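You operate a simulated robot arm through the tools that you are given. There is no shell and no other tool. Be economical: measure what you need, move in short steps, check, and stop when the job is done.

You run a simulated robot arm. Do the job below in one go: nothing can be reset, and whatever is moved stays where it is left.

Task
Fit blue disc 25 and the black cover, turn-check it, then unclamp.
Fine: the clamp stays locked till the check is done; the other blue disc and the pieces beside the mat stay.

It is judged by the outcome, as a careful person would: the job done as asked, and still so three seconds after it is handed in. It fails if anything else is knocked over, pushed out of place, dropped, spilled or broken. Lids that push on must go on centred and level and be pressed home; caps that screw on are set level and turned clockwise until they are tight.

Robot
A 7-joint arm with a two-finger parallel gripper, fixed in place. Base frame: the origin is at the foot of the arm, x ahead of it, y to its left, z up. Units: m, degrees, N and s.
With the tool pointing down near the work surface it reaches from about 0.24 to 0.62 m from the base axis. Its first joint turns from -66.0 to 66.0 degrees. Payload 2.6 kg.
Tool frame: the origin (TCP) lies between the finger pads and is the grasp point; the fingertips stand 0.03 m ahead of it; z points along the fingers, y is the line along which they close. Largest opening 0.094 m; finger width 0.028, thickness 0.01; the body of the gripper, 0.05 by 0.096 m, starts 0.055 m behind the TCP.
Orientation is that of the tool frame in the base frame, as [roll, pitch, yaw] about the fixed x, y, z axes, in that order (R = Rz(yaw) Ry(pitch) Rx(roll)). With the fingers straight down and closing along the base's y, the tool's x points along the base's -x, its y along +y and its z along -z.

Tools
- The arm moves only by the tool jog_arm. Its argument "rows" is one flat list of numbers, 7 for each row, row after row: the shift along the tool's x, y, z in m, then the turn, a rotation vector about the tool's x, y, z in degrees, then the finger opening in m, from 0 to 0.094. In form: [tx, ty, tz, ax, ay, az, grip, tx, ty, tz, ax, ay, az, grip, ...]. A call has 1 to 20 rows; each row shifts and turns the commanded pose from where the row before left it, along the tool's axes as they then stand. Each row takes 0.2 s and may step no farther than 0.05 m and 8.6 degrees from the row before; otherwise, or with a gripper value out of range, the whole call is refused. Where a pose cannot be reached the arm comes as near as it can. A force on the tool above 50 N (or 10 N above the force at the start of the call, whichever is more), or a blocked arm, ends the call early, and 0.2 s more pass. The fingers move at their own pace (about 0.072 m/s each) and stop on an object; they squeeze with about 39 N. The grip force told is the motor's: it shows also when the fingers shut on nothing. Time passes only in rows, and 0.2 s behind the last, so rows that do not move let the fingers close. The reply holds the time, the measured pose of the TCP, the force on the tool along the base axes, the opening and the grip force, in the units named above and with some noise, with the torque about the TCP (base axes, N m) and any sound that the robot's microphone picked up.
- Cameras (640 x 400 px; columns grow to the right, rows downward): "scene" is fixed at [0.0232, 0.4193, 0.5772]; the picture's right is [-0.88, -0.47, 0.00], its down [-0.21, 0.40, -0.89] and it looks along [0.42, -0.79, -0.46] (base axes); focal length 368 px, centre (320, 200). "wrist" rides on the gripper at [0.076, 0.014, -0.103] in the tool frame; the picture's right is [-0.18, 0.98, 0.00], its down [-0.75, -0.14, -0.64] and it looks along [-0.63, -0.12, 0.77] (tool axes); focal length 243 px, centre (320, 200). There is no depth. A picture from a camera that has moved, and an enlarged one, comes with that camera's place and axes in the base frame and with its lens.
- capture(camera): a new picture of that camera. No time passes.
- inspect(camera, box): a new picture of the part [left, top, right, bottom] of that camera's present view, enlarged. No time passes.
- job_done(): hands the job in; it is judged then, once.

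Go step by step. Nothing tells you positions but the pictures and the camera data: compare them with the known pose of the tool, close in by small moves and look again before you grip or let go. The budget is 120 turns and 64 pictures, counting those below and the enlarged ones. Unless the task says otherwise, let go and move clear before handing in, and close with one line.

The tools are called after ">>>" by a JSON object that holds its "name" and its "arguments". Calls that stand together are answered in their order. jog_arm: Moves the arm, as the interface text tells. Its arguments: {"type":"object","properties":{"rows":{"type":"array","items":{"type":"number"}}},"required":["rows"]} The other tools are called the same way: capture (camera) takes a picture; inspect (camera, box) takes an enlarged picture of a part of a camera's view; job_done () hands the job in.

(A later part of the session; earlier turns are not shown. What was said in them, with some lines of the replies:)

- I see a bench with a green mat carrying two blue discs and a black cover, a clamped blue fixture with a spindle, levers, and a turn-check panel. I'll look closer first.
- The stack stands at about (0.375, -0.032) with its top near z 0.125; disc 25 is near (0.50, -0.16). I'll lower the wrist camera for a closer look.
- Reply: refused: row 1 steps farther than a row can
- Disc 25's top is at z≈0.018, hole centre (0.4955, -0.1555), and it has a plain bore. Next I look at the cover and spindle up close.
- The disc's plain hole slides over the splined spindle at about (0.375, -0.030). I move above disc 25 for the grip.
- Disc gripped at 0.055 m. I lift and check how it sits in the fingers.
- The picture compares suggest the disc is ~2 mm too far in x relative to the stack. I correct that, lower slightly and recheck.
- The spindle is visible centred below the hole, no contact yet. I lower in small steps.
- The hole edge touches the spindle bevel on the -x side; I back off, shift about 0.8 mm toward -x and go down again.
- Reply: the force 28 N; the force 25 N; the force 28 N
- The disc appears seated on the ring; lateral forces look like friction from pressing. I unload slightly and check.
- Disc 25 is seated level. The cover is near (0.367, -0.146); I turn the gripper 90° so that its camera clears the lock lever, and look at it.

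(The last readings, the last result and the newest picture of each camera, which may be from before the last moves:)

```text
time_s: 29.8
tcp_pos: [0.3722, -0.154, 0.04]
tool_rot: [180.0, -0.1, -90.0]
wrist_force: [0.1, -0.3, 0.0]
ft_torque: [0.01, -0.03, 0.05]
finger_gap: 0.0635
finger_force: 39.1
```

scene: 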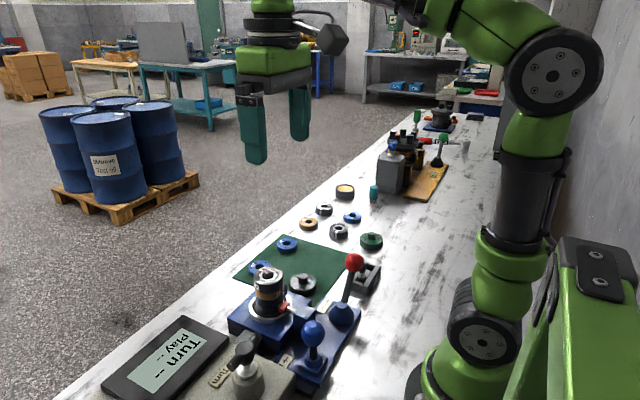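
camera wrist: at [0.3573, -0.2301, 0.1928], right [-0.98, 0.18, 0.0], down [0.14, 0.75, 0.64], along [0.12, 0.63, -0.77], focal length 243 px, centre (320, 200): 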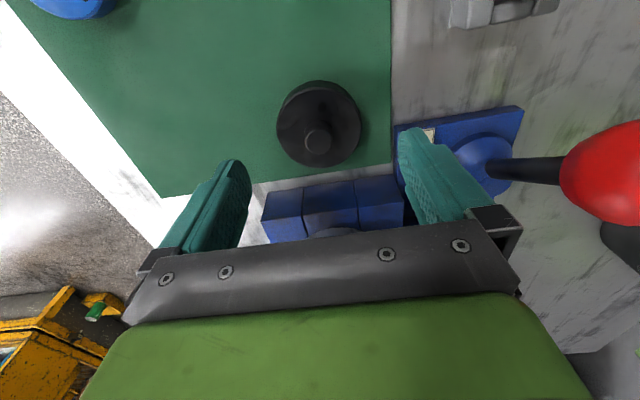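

>>> {"name": "jog_arm", "arguments": {"rows": [0, 0, -0.02, 0, 0, 0, 0.05, 0, 0, -0.04, 0, 0, 0, 0.05, 0, 0, -0.045, 0, 0, 0, 0.05, 0, 0, -0.045, 0, 0, 0, 0.05, 0, 0, -0.01, 0, 0, 0, 0.05, -0.03, -0.0015, 0, 0, 0, 0, 0.05, -0.032, 0, 0, 0, 0, 0, 0.05, -0.032, 0, 0, 0, 0, 0, 0.05, -0.0305, 0, 0, 0, 0, 0, 0.05, 0, 0, 0, 0, 0, 0, 0.05]}}

>>> {"name": "inspect", "arguments": {"camera": "scene", "box": [240, 230, 310, 300]}}

>>> {"name": "capture", "arguments": {"camera": "wrist"}}

```text
time_s: 32.0
tcp_pos: [0.3742, -0.0291, 0.2022]
tool_rot: [-180.0, 0.0, -90.0]
wrist_force: [-0.1, 0.3, -3.4]
ft_torque: [0.0, 0.01, -0.01]
finger_gap: 0.0634
finger_force: 38.9
```

```text
5.71 times, centred on (275, 265) of scene
camera zoom: at [0.0232, 0.4193, 0.5772], right [-0.88, -0.47, 0.0], down [-0.21, 0.4, -0.89], along [0.42, -0.79, -0.46], focal length 2100 px, centre (577, -171)
```

zoom: 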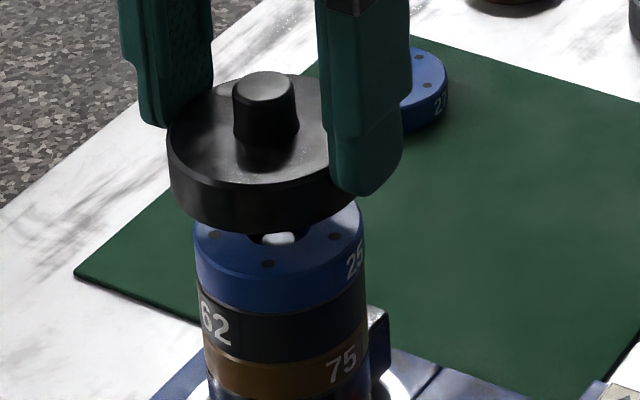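

```text
21 pictures are left
camera wrist: at [0.3601, -0.1053, 0.3039], right [-0.98, 0.18, 0.0], down [0.14, 0.75, 0.64], along [0.12, 0.63, -0.77], focal length 243 px, centre (320, 200)
```

wrist: 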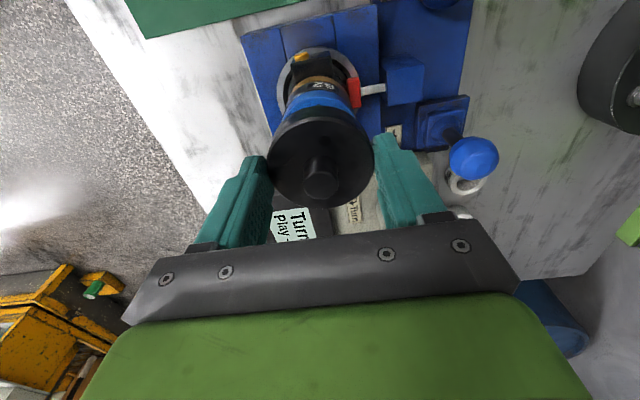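

>>> {"name": "jog_arm", "arguments": {"rows": [0, 0, 0.006, 0, 0, 0, 0.05, 0, 0, 0.005, 0, 0, 0, 0.05, 0, 0, 0, 0, 0, 0, 0.05]}}

>>> {"name": "inspect", "arguments": {"camera": "scene", "box": [245, 245, 295, 295]}}

>>> {"name": "inspect", "arguments": {"camera": "wrist", "box": [270, 60, 370, 200]}}

```text
time_s: 32.8
tcp_pos: [0.3746, -0.0306, 0.1901]
tool_rot: [180.0, 0.0, -90.0]
wrist_force: [-0.5, 0.2, -2.6]
ft_torque: [0.0, 0.01, 0.01]
finger_gap: 0.0638
finger_force: 39.6
```

```text
8.00 times, centred on (270, 270) of scene
camera zoom: at [0.0232, 0.4193, 0.5772], right [-0.88, -0.47, 0.0], down [-0.21, 0.4, -0.89], along [0.42, -0.79, -0.46], focal length 2940 px, centre (720, -360)
```

zoom: 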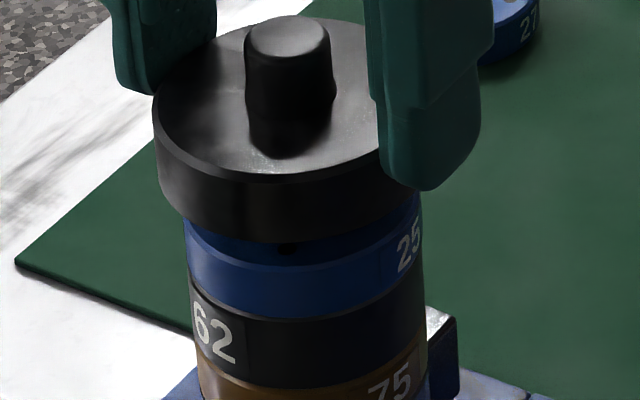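

```text
2.86 times, centred on (320, 130) of wrist
camera zoom: at [0.3602, -0.1067, 0.293], right [-0.98, 0.18, 0.0], down [0.14, 0.75, 0.64], along [0.12, 0.63, -0.77], focal length 693 px, centre (320, 400)
```

zoom: 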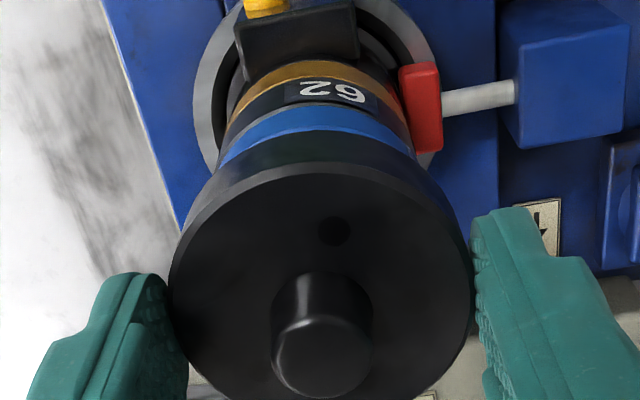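

Roughly aligned; a small +y correction, then lower gently and read the forces.

>>> {"name": "jog_arm", "arguments": {"rows": [-0.001, 0.0003, 0.002, 0, 0, 0, 0.05, 0, 0, 0.0015, 0, 0, 0, 0.05, 0, 0, 0.0015, 0, 0, 0, 0.05, 0, 0, 0.001, 0, 0, 0, 0.05, 0, 0, 0, 0, 0, 0, 0.05]}}

```text
time_s: 34.0
tcp_pos: [0.3734, -0.0296, 0.1841]
tool_rot: [-179.9, -0.1, -90.0]
wrist_force: [1.2, 0.4, -3.7]
ft_torque: [-0.01, 0.05, 0.01]
finger_gap: 0.0638
finger_force: 38.7
```

>>> {"name": "jog_arm", "arguments": {"rows": [0, 0, 0.001, 0, 0, 0, 0.05, 0, 0, 0.001, 0, 0, 0, 0.05, 0, 0, 0.001, 0, 0, 0, 0.05, 0, 0, 0, 0, 0, 0, 0.05]}}

>>> {"name": "inspect", "arguments": {"camera": "scene", "box": [245, 245, 295, 295]}}

```text
time_s: 35.0
tcp_pos: [0.3747, -0.0292, 0.1808]
tool_rot: [180.0, 0.1, -90.0]
wrist_force: [0.8, 0.1, -2.9]
ft_torque: [0.0, 0.04, 0.0]
finger_gap: 0.0638
finger_force: 38.5
```

```text
8.00 times, centred on (270, 270) of scene
camera zoom: at [0.0232, 0.4193, 0.5772], right [-0.88, -0.47, 0.0], down [-0.21, 0.4, -0.89], along [0.42, -0.79, -0.46], focal length 2940 px, centre (720, -360)
```

zoom: 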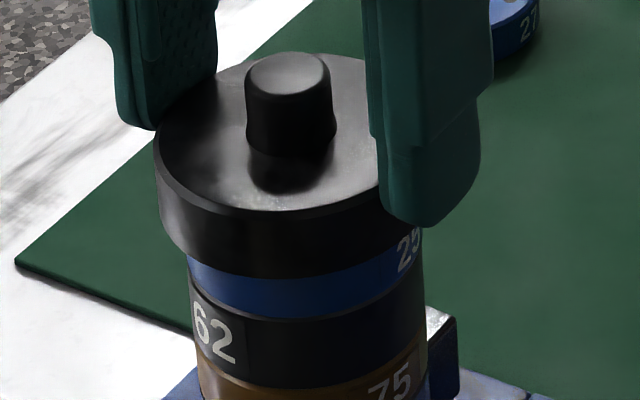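

>>> {"name": "jog_arm", "arguments": {"rows": [0, 0, 0.001, 0, 0, 0, 0.05, 0, 0, 0.001, 0, 0, 0, 0.05, 0, 0, 0.001, 0, 0, 0, 0.05, 0, 0, 0, 0, 0, 0, 0.05]}}

```text
time_s: 36.0
tcp_pos: [0.3754, -0.0298, 0.1776]
tool_rot: [180.0, 0.0, -90.0]
wrist_force: [0.4, 0.5, -2.9]
ft_torque: [-0.04, -0.01, -0.02]
finger_gap: 0.0637
finger_force: 39.0
```

>>> {"name": "jog_arm", "arguments": {"rows": [0, 0, 0.001, 0, 0, 0, 0.05, 0, 0, 0.001, 0, 0, 0, 0.05, 0, 0, 0.001, 0, 0, 0, 0.05, 0, 0, 0, 0, 0, 0, 0.05]}}

>>> {"name": "inspect", "arguments": {"camera": "scene", "box": [245, 245, 295, 295]}}

```text
time_s: 37.0
tcp_pos: [0.3735, -0.0305, 0.1748]
tool_rot: [-180.0, 0.0, -89.9]
wrist_force: [0.6, -0.6, -2.7]
ft_torque: [-0.01, 0.0, 0.0]
finger_gap: 0.0636
finger_force: 38.5
```

```text
8.00 times, centred on (270, 270) of scene
camera zoom: at [0.0232, 0.4193, 0.5772], right [-0.88, -0.47, 0.0], down [-0.21, 0.4, -0.89], along [0.42, -0.79, -0.46], focal length 2940 px, centre (720, -360)
```

zoom: 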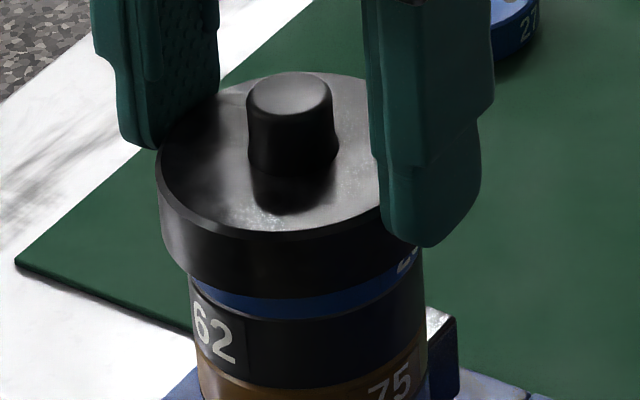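

The skirt is sliding over the disc freely. I keep lowering until it seats.

>>> {"name": "jog_arm", "arguments": {"rows": [0, 0, 0.001, 0, 0, 0, 0.05, 0, 0, 0.001, 0, 0, 0, 0.05, 0, 0, 0.001, 0, 0, 0, 0.05, 0, 0, 0, 0, 0, 0, 0.05]}}

```text
time_s: 38.0
tcp_pos: [0.3761, -0.0303, 0.1723]
tool_rot: [180.0, 0.0, -90.0]
wrist_force: [-3.8, 1.8, 7.0]
ft_torque: [-0.02, 0.26, -0.03]
finger_gap: 0.0633
finger_force: 38.9
```

>>> {"name": "jog_arm", "arguments": {"rows": [-0.0002, 0.0006, 0, 0, 0, 0, 0.05, 0, 0, 0.0005, 0, 0, 0, 0.05, 0, 0, 0.0005, 0, 0, 0, 0.05, 0, 0, 0, 0, 0, 0, 0.05]}}

>>> {"name": "inspect", "arguments": {"camera": "scene", "box": [245, 245, 295, 295]}}

```text
time_s: 39.0
tcp_pos: [0.3759, -0.0287, 0.1723]
tool_rot: [-179.6, 0.0, -90.0]
wrist_force: [-3.6, 4.4, 30.2]
ft_torque: [0.25, 0.18, -0.03]
finger_gap: 0.0633
finger_force: 39.4
```

```text
8.00 times, centred on (270, 270) of scene
camera zoom: at [0.023, 0.4193, 0.5772], right [-0.88, -0.47, 0.0], down [-0.21, 0.4, -0.89], along [0.42, -0.79, -0.46], focal length 2940 px, centre (720, -360)
```

zoom: 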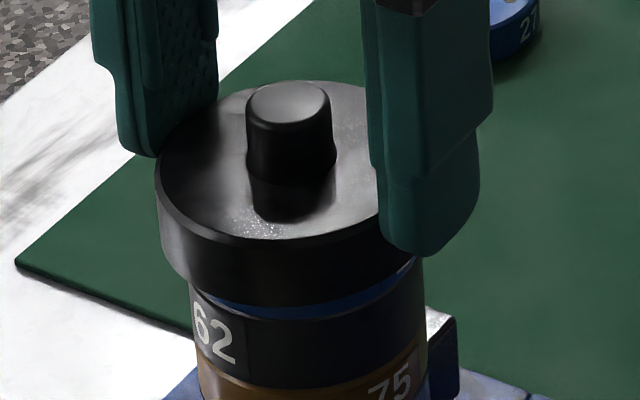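

Contact with about 30 N; it may need pressing home. I release, close the fingers above the knob and press straight down on the centre.

>>> {"name": "jog_arm", "arguments": {"rows": [0, 0, -0.0006, 0, 0, 0, 0.05, 0, 0, 0, 0, 0, 0, 0.07, 0, 0, 0, 0, 0, 0, 0.085, 0, 0, 0, 0, 0, 0, 0.094, 0, 0, -0.03, 0, 0, 0, 0.094, 0, 0, -0.03, 0, 0, 0, 0.06, 0, 0, 0, 0, 0, 0, 0.03, 0, 0, 0, 0, 0, 0, 0, 0, 0, 0, 0, 0, 0, 0, 0, 0, 0, 0, 0, 0, 0]}}

>>> {"name": "inspect", "arguments": {"camera": "scene", "box": [245, 230, 295, 300]}}

>>> {"name": "inspect", "arguments": {"camera": "wrist", "box": [260, 80, 380, 200]}}

```text
time_s: 41.2
tcp_pos: [0.3735, -0.0287, 0.2319]
tool_rot: [-180.0, 0.0, -90.0]
wrist_force: [0.5, -0.4, -0.3]
ft_torque: [0.0, 0.02, 0.03]
finger_gap: 0.0
finger_force: 32.9
```

```text
5.71 times, centred on (270, 265) of scene
camera zoom: at [0.0232, 0.4193, 0.5772], right [-0.88, -0.47, 0.0], down [-0.21, 0.4, -0.89], along [0.42, -0.79, -0.46], focal length 2100 px, centre (606, -171)
```

zoom: 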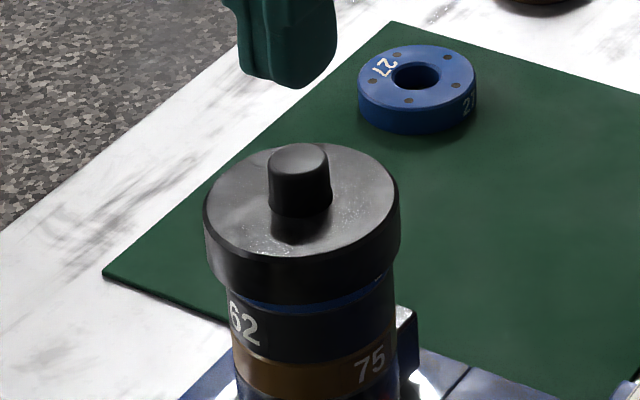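

```text
3.33 times, centred on (320, 140) of wrist
camera zoom: at [0.3606, -0.1042, 0.3343], right [-0.98, 0.18, 0.0], down [0.14, 0.75, 0.64], along [0.12, 0.63, -0.77], focal length 809 px, centre (320, 400)
```

zoom: 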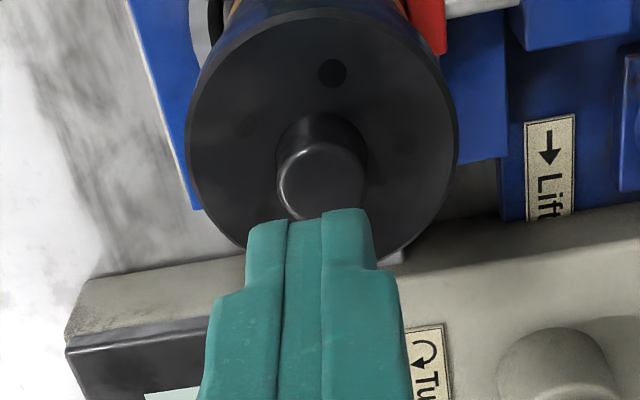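

>>> {"name": "jog_arm", "arguments": {"rows": [0.001, 0.001, 0.015, 0, 0, 0, 0, 0, 0, 0.01, 0, 0, 0, 0, 0, 0, 0.003, 0, 0, 0, 0, 0, 0, 0.002, 0, 0, 0, 0, 0, 0, 0.002, 0, 0, 0, 0, 0, 0, 0.001, 0, 0, 0, 0, 0, 0, 0.001, 0, 0, 0, 0, 0, 0, 0.001, 0, 0, 0, 0, 0, 0, 0, 0, 0, 0, 0]}}

```text
time_s: 43.4
tcp_pos: [0.3745, -0.0308, 0.199]
tool_rot: [-179.5, 0.0, -90.1]
wrist_force: [-0.3, 0.0, 2.2]
ft_torque: [0.04, 0.04, 0.0]
finger_gap: 0.0
finger_force: 33.4
stopped in row 9: the force on the tool passed its limit at 51 N (the readings are from after the stop); the commanded pose is now the measured one
```

>>> {"name": "inspect", "arguments": {"camera": "scene", "box": [245, 230, 295, 300]}}

```text
5.71 times, centred on (270, 265) of scene
camera zoom: at [0.0232, 0.4193, 0.5772], right [-0.88, -0.47, 0.0], down [-0.21, 0.4, -0.89], along [0.42, -0.79, -0.46], focal length 2100 px, centre (606, -171)
```

zoom: 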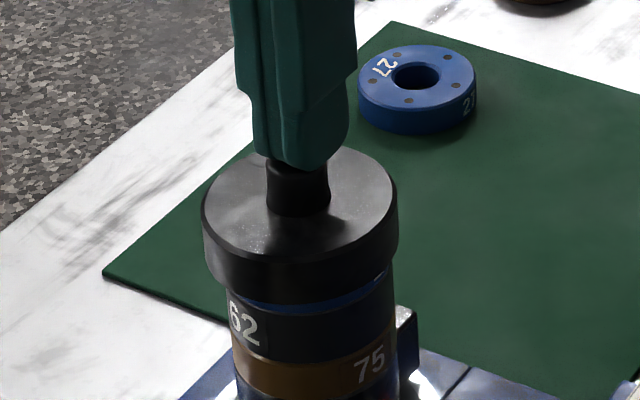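

>>> {"name": "jog_arm", "arguments": {"rows": [0, 0, 0.001, 0, 0, 0, 0, 0, 0, 0.001, 0, 0, 0, 0, 0, 0, 0.0005, 0, 0, 0, 0, 0, 0, 0, 0, 0, 0, 0]}}

```text
time_s: 44.4
tcp_pos: [0.3734, -0.0307, 0.199]
tool_rot: [-179.3, 0.0, -90.2]
wrist_force: [-15.7, 1.2, 48.1]
ft_torque: [0.19, 0.53, -0.01]
finger_gap: 0.0
finger_force: 32.6
```

The cover holds at 48 N with no further travel, so it is home. Next I lift off and go look at the Turn knob.

>>> {"name": "jog_arm", "arguments": {"rows": [0, 0, -0.0025, 0, 0, 0, 0, 0, 0, -0.03, 0, 0, 0, 0, 0, 0, -0.03, 0, 0, 0, 0, -0.04, 0.0185, 0, 0, 0, 0, 0.03, -0.04, 0.0185, 0, 0, 0, 0, 0.06, -0.04, 0.0185, 0, 0, 0, 0, 0.06, -0.043, 0.0185, 0, 0, 0, 0, 0.06, 0, 0, 0, 0, 0, 0, 0.06, 0, 0, 0, 0, 0, 0, 0.06]}}

>>> {"name": "capture", "arguments": {"camera": "wrist"}}

>>> {"name": "inspect", "arguments": {"camera": "scene", "box": [180, 260, 340, 400]}}

```text
time_s: 46.4
tcp_pos: [0.2979, 0.1329, 0.2582]
tool_rot: [-179.6, 0.0, -90.1]
wrist_force: [0.1, 0.6, 1.3]
ft_torque: [0.01, -0.02, -0.01]
finger_gap: 0.0597
finger_force: 0.1
```

```text
12 pictures are left
camera wrist: at [0.2835, 0.0571, 0.3609], right [-0.98, 0.19, -0.01], down [0.14, 0.75, 0.64], along [0.12, 0.63, -0.77], focal length 243 px, centre (320, 200)
```

wrist: 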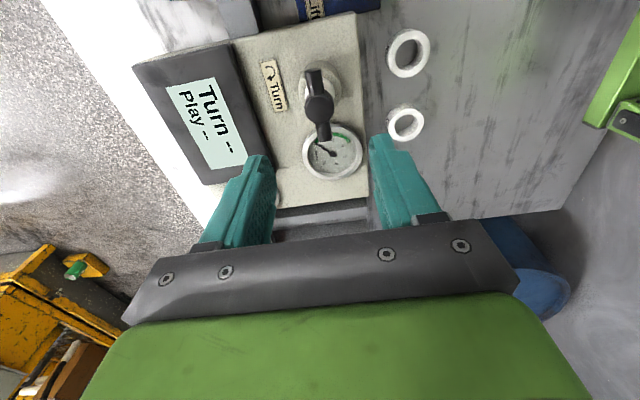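

```text
2.86 times, centred on (260, 330) of scene
camera zoom: at [0.0232, 0.4193, 0.5772], right [-0.88, -0.47, 0.0], down [-0.21, 0.4, -0.89], along [0.42, -0.79, -0.46], focal length 1050 px, centre (491, -171)
```

zoom: 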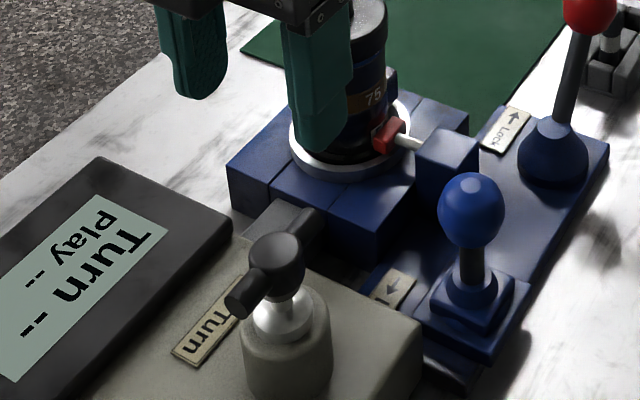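

>>> {"name": "inspect", "arguments": {"camera": "wrist", "box": [250, 50, 350, 160]}}

```text
3.64 times, centred on (300, 105) of wrist
camera zoom: at [0.2835, 0.0571, 0.3609], right [-0.98, 0.19, -0.01], down [0.14, 0.75, 0.64], along [0.12, 0.63, -0.77], focal length 882 px, centre (393, 546)
```

zoom: 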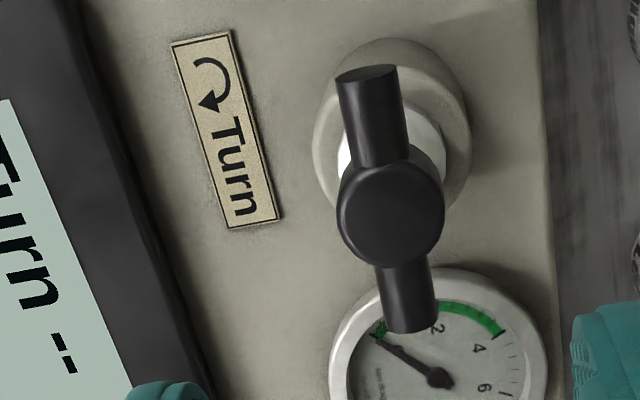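

The arrow shows clockwise. The knob hub is at about (0.298, 0.136), bar along y; I correct the tiny tilt and lower open fingers around it.

>>> {"name": "jog_arm", "arguments": {"rows": [-0.003, 0, 0.03, 0, 0.4, 0, 0.06, 0, 0, 0.03, 0, 0, 0, 0.06, 0, 0, 0.03, 0, 0, 0, 0.06, 0, 0, 0.018, 0, 0, 0, 0.06, 0, 0, 0, 0, 0, 0, 0.06]}}

>>> {"name": "inspect", "arguments": {"camera": "wrist", "box": [210, 90, 430, 240]}}

```text
time_s: 47.6
tcp_pos: [0.3009, 0.1357, 0.1488]
tool_rot: [-179.6, -0.4, -90.1]
wrist_force: [-1.3, 0.3, 1.2]
ft_torque: [0.01, -0.02, 0.01]
finger_gap: 0.0599
finger_force: 0.0
```

```text
2.67 times, centred on (320, 165) of wrist
camera zoom: at [0.2861, 0.0603, 0.2532], right [-0.98, 0.19, -0.01], down [0.14, 0.76, 0.64], along [0.12, 0.63, -0.77], focal length 647 px, centre (320, 293)
```

zoom: 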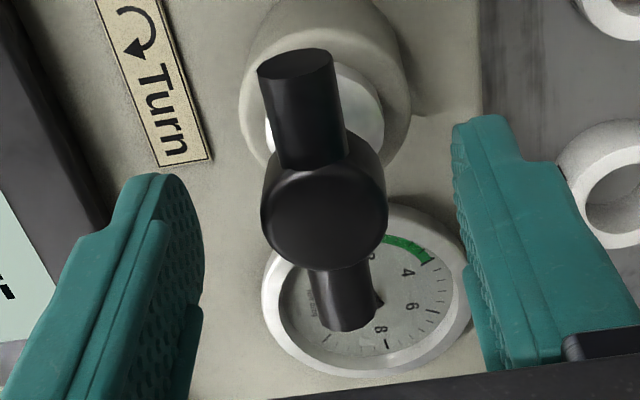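

>>> {"name": "jog_arm", "arguments": {"rows": [-0.001, 0.0005, 0.01, -0.4, -0.4, 0, 0.06, 0, 0, 0, 0, 0, 0, 0.01, 0, 0, 0, 0, 0, 0, 0.01, 0, 0, 0, 0, 0, 0, 0.01]}}

```text
time_s: 48.6
tcp_pos: [0.3007, 0.1354, 0.1396]
tool_rot: [179.9, 0.0, -90.1]
wrist_force: [-2.9, -0.8, -1.8]
ft_torque: [0.65, -0.3, 0.01]
finger_gap: 0.0278
finger_force: 45.3
```

Hub gripped; I turn clockwise in steps and read the effect.

>>> {"name": "jog_arm", "arguments": {"rows": [0, 0, 0, 0, 0, 8, 0.01, 0, 0, 0, 0, 0, 8, 0.01, 0, 0, 0, 0, 0, 8, 0.01, 0, 0, 0, 0, 0, 8, 0.01, 0, 0, 0, 0, 0, 8, 0.01, 0, 0, 0, 0, 0, 0, 0.01]}}

>>> {"name": "capture", "arguments": {"camera": "scene"}}

```text
time_s: 50.0
tcp_pos: [0.3008, 0.1362, 0.1399]
tool_rot: [-179.9, 0.1, -130.1]
wrist_force: [28.0, 5.1, -27.1]
ft_torque: [0.04, 0.51, 0.04]
finger_gap: 0.0278
finger_force: 44.9
```

```text
8 pictures are left
```

scene: 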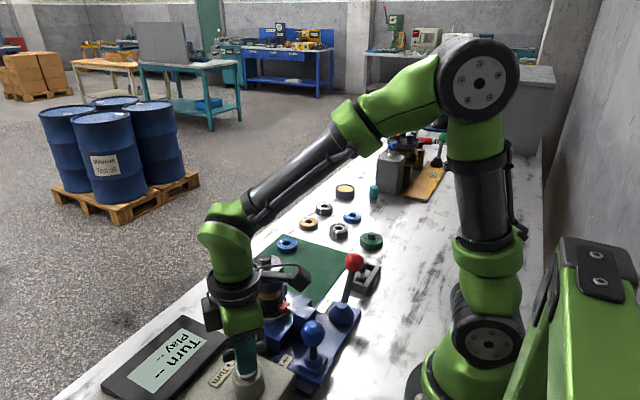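

>>> {"name": "jog_arm", "arguments": {"rows": [0, 0, 0, 0, 0, 0, 0.045, 0, 0, 0, 0, 0, 0, 0.045, 0, 0, 0, 0, 0, 0, 0.01, 0, 0, 0, 0, 0, 0, 0.01, 0, 0, 0, 0, 0, 0, 0.01]}}

>>> {"name": "inspect", "arguments": {"camera": "wrist", "box": [100, 60, 420, 240]}}

```text
time_s: 51.2
tcp_pos: [0.3001, 0.1358, 0.141]
tool_rot: [-180.0, 0.0, -130.1]
wrist_force: [9.0, -11.4, -0.2]
ft_torque: [0.51, 0.06, 0.03]
finger_gap: 0.0276
finger_force: 44.6
```

```text
2.00 times, centred on (260, 150) of wrist
camera zoom: at [0.2402, 0.0864, 0.2431], right [-0.63, 0.77, 0.0], down [0.59, 0.49, 0.64], along [0.5, 0.4, -0.77], focal length 485 px, centre (440, 300)
```

zoom: 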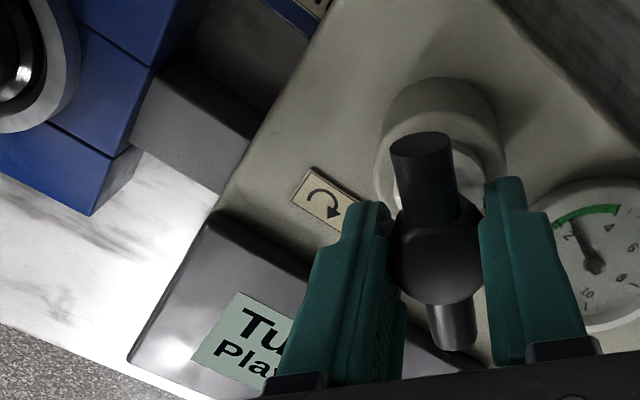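

The knob turned 40° with the gripper. I centre slightly and continue clockwise.

>>> {"name": "jog_arm", "arguments": {"rows": [0, -0.0007, 0, 0, 0, 8, 0.01, 0, 0, 0, 0, 0, 8, 0.01, 0, 0, 0, 0, 0, 8, 0.01, 0, 0, 0, 0, 0, 8, 0.01, 0, 0, 0, 0, 0, 8, 0.01, 0, 0, 0, 0, 0, 8, 0.01, 0, 0, 0, 0, 0, 0, 0.01]}}

>>> {"name": "inspect", "arguments": {"camera": "scene", "box": [90, 250, 350, 400]}}

```text
time_s: 52.8
tcp_pos: [0.3003, 0.1355, 0.1399]
tool_rot: [-179.8, -0.1, -178.2]
wrist_force: [3.3, -21.3, 9.2]
ft_torque: [0.41, 0.04, 0.02]
finger_gap: 0.0279
finger_force: 44.8
```

```text
2.46 times, centred on (220, 325) of scene
camera zoom: at [0.0231, 0.4193, 0.5773], right [-0.88, -0.47, 0.0], down [-0.21, 0.4, -0.89], along [0.42, -0.79, -0.46], focal length 904 px, centre (566, -108)
```

zoom: 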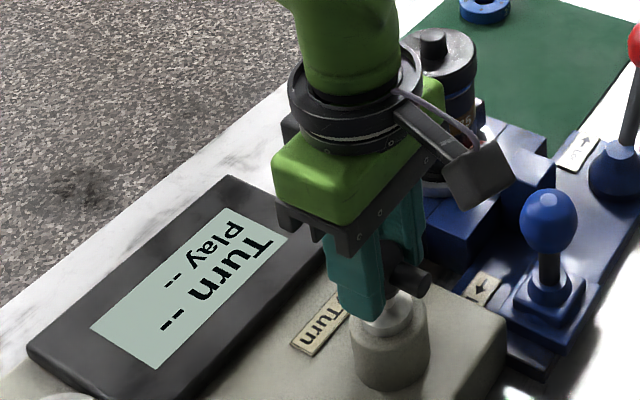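

>>> {"name": "jog_arm", "arguments": {"rows": [0, -0.0009, 0, 0, 0, 8.2, 0.01, 0, 0, 0, 0, 0, 8.2, 0.01, 0, 0, 0, 0, 0, 8.2, 0.01, 0, 0, 0, 0, 0, 8.2, 0.01, 0, 0, 0, 0, 0, 8.2, 0.01, 0, 0, 0, 0, 0, 8.2, 0.01, 0, 0, 0, 0, 0, 8.2, 0.01, 0, 0, 0, 0, 0, 8.2, 0.01, 0, 0, 0, 0, 0, 8.2, 0.01, 0, 0, 0, 0, 0, 8.2, 0.01, 0, 0, 0, 0, 0, 8.2, 0.01, 0, 0, 0, 0, 0, 0, 0.01]}}

```text
time_s: 55.4
tcp_pos: [0.2996, 0.1353, 0.1403]
tool_rot: [180.0, -0.2, 91.8]
wrist_force: [8.1, 12.0, -11.4]
ft_torque: [0.35, -0.44, 0.2]
finger_gap: 0.0276
finger_force: 45.4
```

>>> {"name": "inspect", "arguments": {"camera": "scene", "box": [90, 250, 350, 400]}}

```text
2.46 times, centred on (220, 325) of scene
camera zoom: at [0.0232, 0.4194, 0.5772], right [-0.88, -0.47, 0.0], down [-0.21, 0.4, -0.89], along [0.42, -0.79, -0.46], focal length 904 px, centre (566, -108)
```

zoom: 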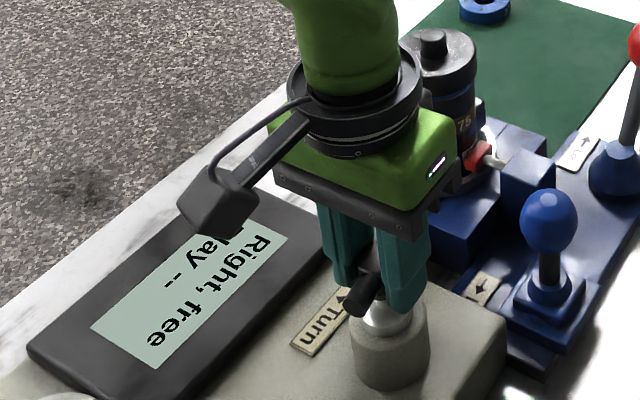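

The display now reads "Right, free", so the turn check is done. I release the knob, rise, and go above the lock lever's red ball.

>>> {"name": "jog_arm", "arguments": {"rows": [0, 0, 0, 0, 0, 0, 0.05, 0, 0, 0, 0, 0, 0, 0.07, 0, 0, -0.04, 0, 0, 0, 0.07, 0, 0, -0.04, 0, 0, 0, 0.08, 0, 0, -0.025, 0, 0, 1.8, 0.094, -0.041, -0.0074, 0, 0, 0, 0, 0.094, -0.041, -0.0074, 0, 0, 0, 0, 0.094, -0.041, -0.0074, 0, 0, 0, 0, 0.094, -0.041, -0.0074, 0, 0, 0, 0, 0.094, -0.041, -0.0074, 0, 0, 0, 0, 0.094, -0.041, -0.0074, 0, 0, 0, 0, 0.094, -0.041, -0.0072, 0, 0, 0, 0, 0.094, 0, 0, 0.04, 0, 0, 0, 0.094, 0, 0, 0, 0, 0, 0, 0.094]}}

>>> {"name": "capture", "arguments": {"camera": "wrist"}}

```text
time_s: 58.4
tcp_pos: [0.247, -0.1508, 0.2056]
tool_rot: [179.9, 0.1, 89.9]
wrist_force: [0.0, 0.0, -0.6]
ft_torque: [-0.01, 0.0, -0.02]
finger_gap: 0.0939
finger_force: 0.2
```

```text
4 pictures are left
camera wrist: at [0.2625, -0.0746, 0.3094], right [0.98, -0.19, 0.0], down [-0.14, -0.75, 0.64], along [-0.12, -0.63, -0.77], focal length 243 px, centre (320, 200)
```

wrist: 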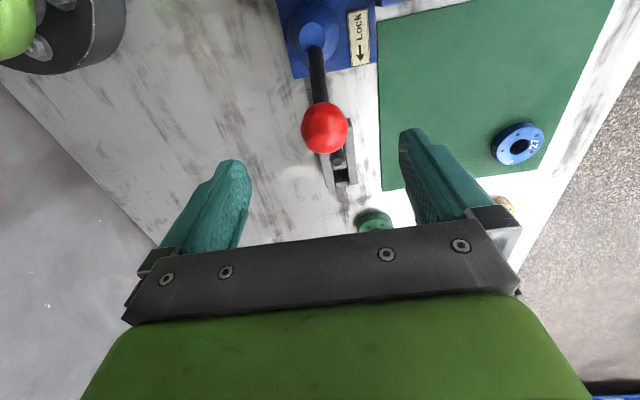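

>>> {"name": "jog_arm", "arguments": {"rows": [-0.0035, 0.003, 0.03, 0, 0, 0, 0.094, 0, 0, 0.03, 0, 0, 0, 0.094, 0, 0, 0.0185, 0, 0, 0, 0.094, 0, 0, 0, 0, 0, 0, 0.06, 0, 0, 0, 0, 0, 0, 0.02, 0, 0, 0, 0, 0, 0, 0.02, 0, 0, 0, 0, 0, 0, 0.02]}}

```text
time_s: 60.0
tcp_pos: [0.2505, -0.1568, 0.1282]
tool_rot: [179.9, 0.1, 90.0]
wrist_force: [13.0, -0.5, -9.7]
ft_torque: [-0.49, -0.14, -0.07]
finger_gap: 0.0401
finger_force: 45.0
```

Ball gripped. I swing it back along its arc toward +y, away from "Lock", checking forces.

>>> {"name": "jog_arm", "arguments": {"rows": [0.0048, 0.0007, -0.003, 0, 0, 0, 0.02, 0.0047, 0, -0.003, 0, 0, 0, 0.02, 0.0051, 0, -0.0025, 0, 0, 0, 0.02, 0.0051, 0, -0.0024, 0, 0, 0, 0.02, 0, 0, 0, 0, 0, 0, 0.02]}}

```text
time_s: 61.2
tcp_pos: [0.2498, -0.1373, 0.1367]
tool_rot: [-179.8, 0.1, 89.8]
wrist_force: [-19.8, -17.6, 12.6]
ft_torque: [-1.31, 0.25, -0.1]
finger_gap: 0.0402
finger_force: 44.4
```

>>> {"name": "jog_arm", "arguments": {"rows": [0.0053, -0.0004, -0.002, 0, 0, 0, 0.02, 0.0052, 0, -0.0019, 0, 0, 0, 0.02, 0.0055, 0, -0.0014, 0, 0, 0, 0.02, 0.0055, 0, -0.0013, 0, 0, 0, 0.02, 0.0056, 0, -0.0008, 0, 0, 0, 0.02, 0.0055, 0, -0.0008, 0, 0, 0, 0.02, 0.0057, 0, -0.0002, 0, 0, 0, 0.02, 0.0056, 0, -0.0002, 0, 0, 0, 0.02, 0, 0, 0, 0, 0, 0, 0.02]}}

>>> {"name": "inspect", "arguments": {"camera": "scene", "box": [230, 220, 390, 360]}}

```text
time_s: 63.2
tcp_pos: [0.2516, -0.0922, 0.1461]
tool_rot: [-179.6, 0.0, 89.9]
wrist_force: [-27.5, -6.8, -0.2]
ft_torque: [-0.85, 0.4, -0.2]
finger_gap: 0.0398
finger_force: 45.2
```

```text
2.86 times, centred on (310, 290) of scene
camera zoom: at [0.0231, 0.4193, 0.5772], right [-0.88, -0.47, 0.0], down [-0.21, 0.4, -0.89], along [0.42, -0.79, -0.46], focal length 1050 px, centre (349, -57)
```

zoom: 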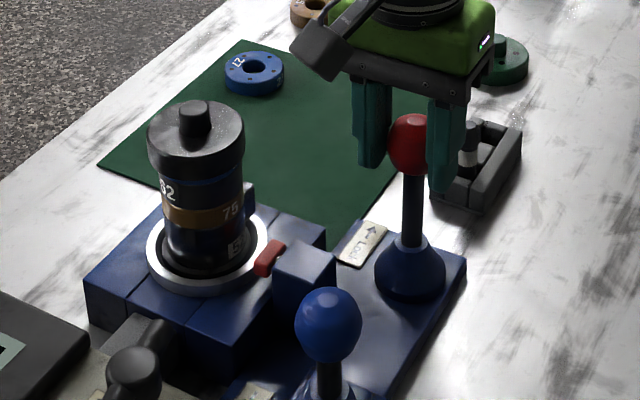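

The lever is upright and the red pad has drawn back. I continue gently toward the end of its travel.

>>> {"name": "jog_arm", "arguments": {"rows": [0.0056, -0.0008, 0.0004, 0, 0, 0, 0.02, 0.0056, 0, 0.0004, 0, 0, 0, 0.02, 0.0056, 0, 0.001, 0, 0, 0, 0.02, 0.0055, 0, 0.001, 0, 0, 0, 0.02, 0.0054, 0, 0.0015, 0, 0, 0, 0.02, 0.0054, 0, 0.0016, 0, 0, 0, 0.02, 0, 0, 0, 0, 0, 0, 0.02]}}

```text
time_s: 64.8
tcp_pos: [0.2506, -0.0585, 0.1396]
tool_rot: [179.9, 0.0, 89.9]
wrist_force: [-0.5, 0.3, 0.2]
ft_torque: [-0.02, 0.0, 0.02]
finger_gap: 0.02
finger_force: 0.1
```

The ball slipped out of the fingers, probably at a stop. I look before anything else.

>>> {"name": "inspect", "arguments": {"camera": "scene", "box": [230, 220, 390, 360]}}

```text
2.86 times, centred on (310, 290) of scene
camera zoom: at [0.0232, 0.4193, 0.5772], right [-0.88, -0.47, 0.0], down [-0.21, 0.4, -0.89], along [0.42, -0.79, -0.46], focal length 1050 px, centre (349, -57)
```

zoom: 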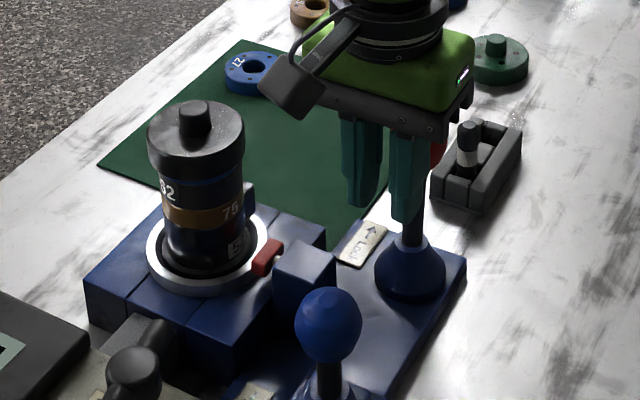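

The lever stands at its upright stop with the pad retracted, so the part is unclamped. I move clear.

>>> {"name": "jog_arm", "arguments": {"rows": [0.008, 0, -0.005, 0, 0, 0, 0.02, 0, 0, -0.04, 0, 0, 0, 0.02, 0, 0, -0.045, 0, 0, 0, 0.02, 0, 0, -0.045, 0, 0, 0, 0.03, 0, 0, -0.03, 0, 0, 0, 0.03, 0, 0, 0, 0, 0, 0, 0.03]}}

>>> {"name": "inspect", "arguments": {"camera": "scene", "box": [80, 180, 400, 400]}}

```text
time_s: 66.2
tcp_pos: [0.2517, -0.0497, 0.3061]
tool_rot: [-180.0, 0.0, 89.9]
wrist_force: [0.5, -0.1, 0.7]
ft_torque: [0.04, 0.01, 0.0]
finger_gap: 0.0299
finger_force: 0.1
```

```text
1.82 times, centred on (240, 290) of scene
camera zoom: at [0.0232, 0.4193, 0.5772], right [-0.88, -0.47, 0.0], down [-0.21, 0.4, -0.89], along [0.42, -0.79, -0.46], focal length 668 px, centre (466, 36)
```

zoom: 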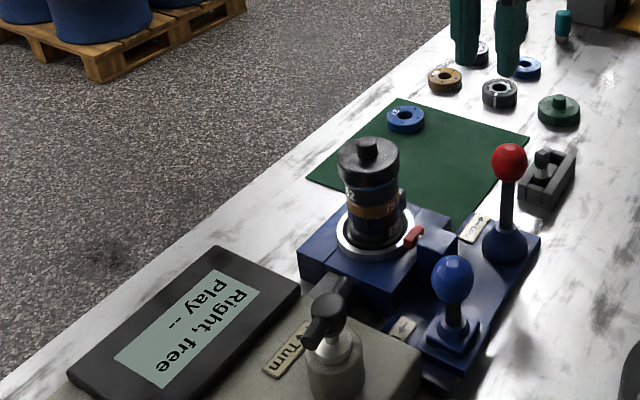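

The disc and cover are on and level, the display reads "Right, free", the lock lever is released, and everything else is in its place. Handing in.

>>> {"name": "job_done", "arguments": {}}

```text
The job is handed in.
```

Blue disc 25 and the black cover are fitted and pressed home. The turn check read "Right, free" (the "Play" line stayed blank, and I left the Lift lever alone). The clamp was released only after that, and disc 27 and the pieces beside the mat were not touched.
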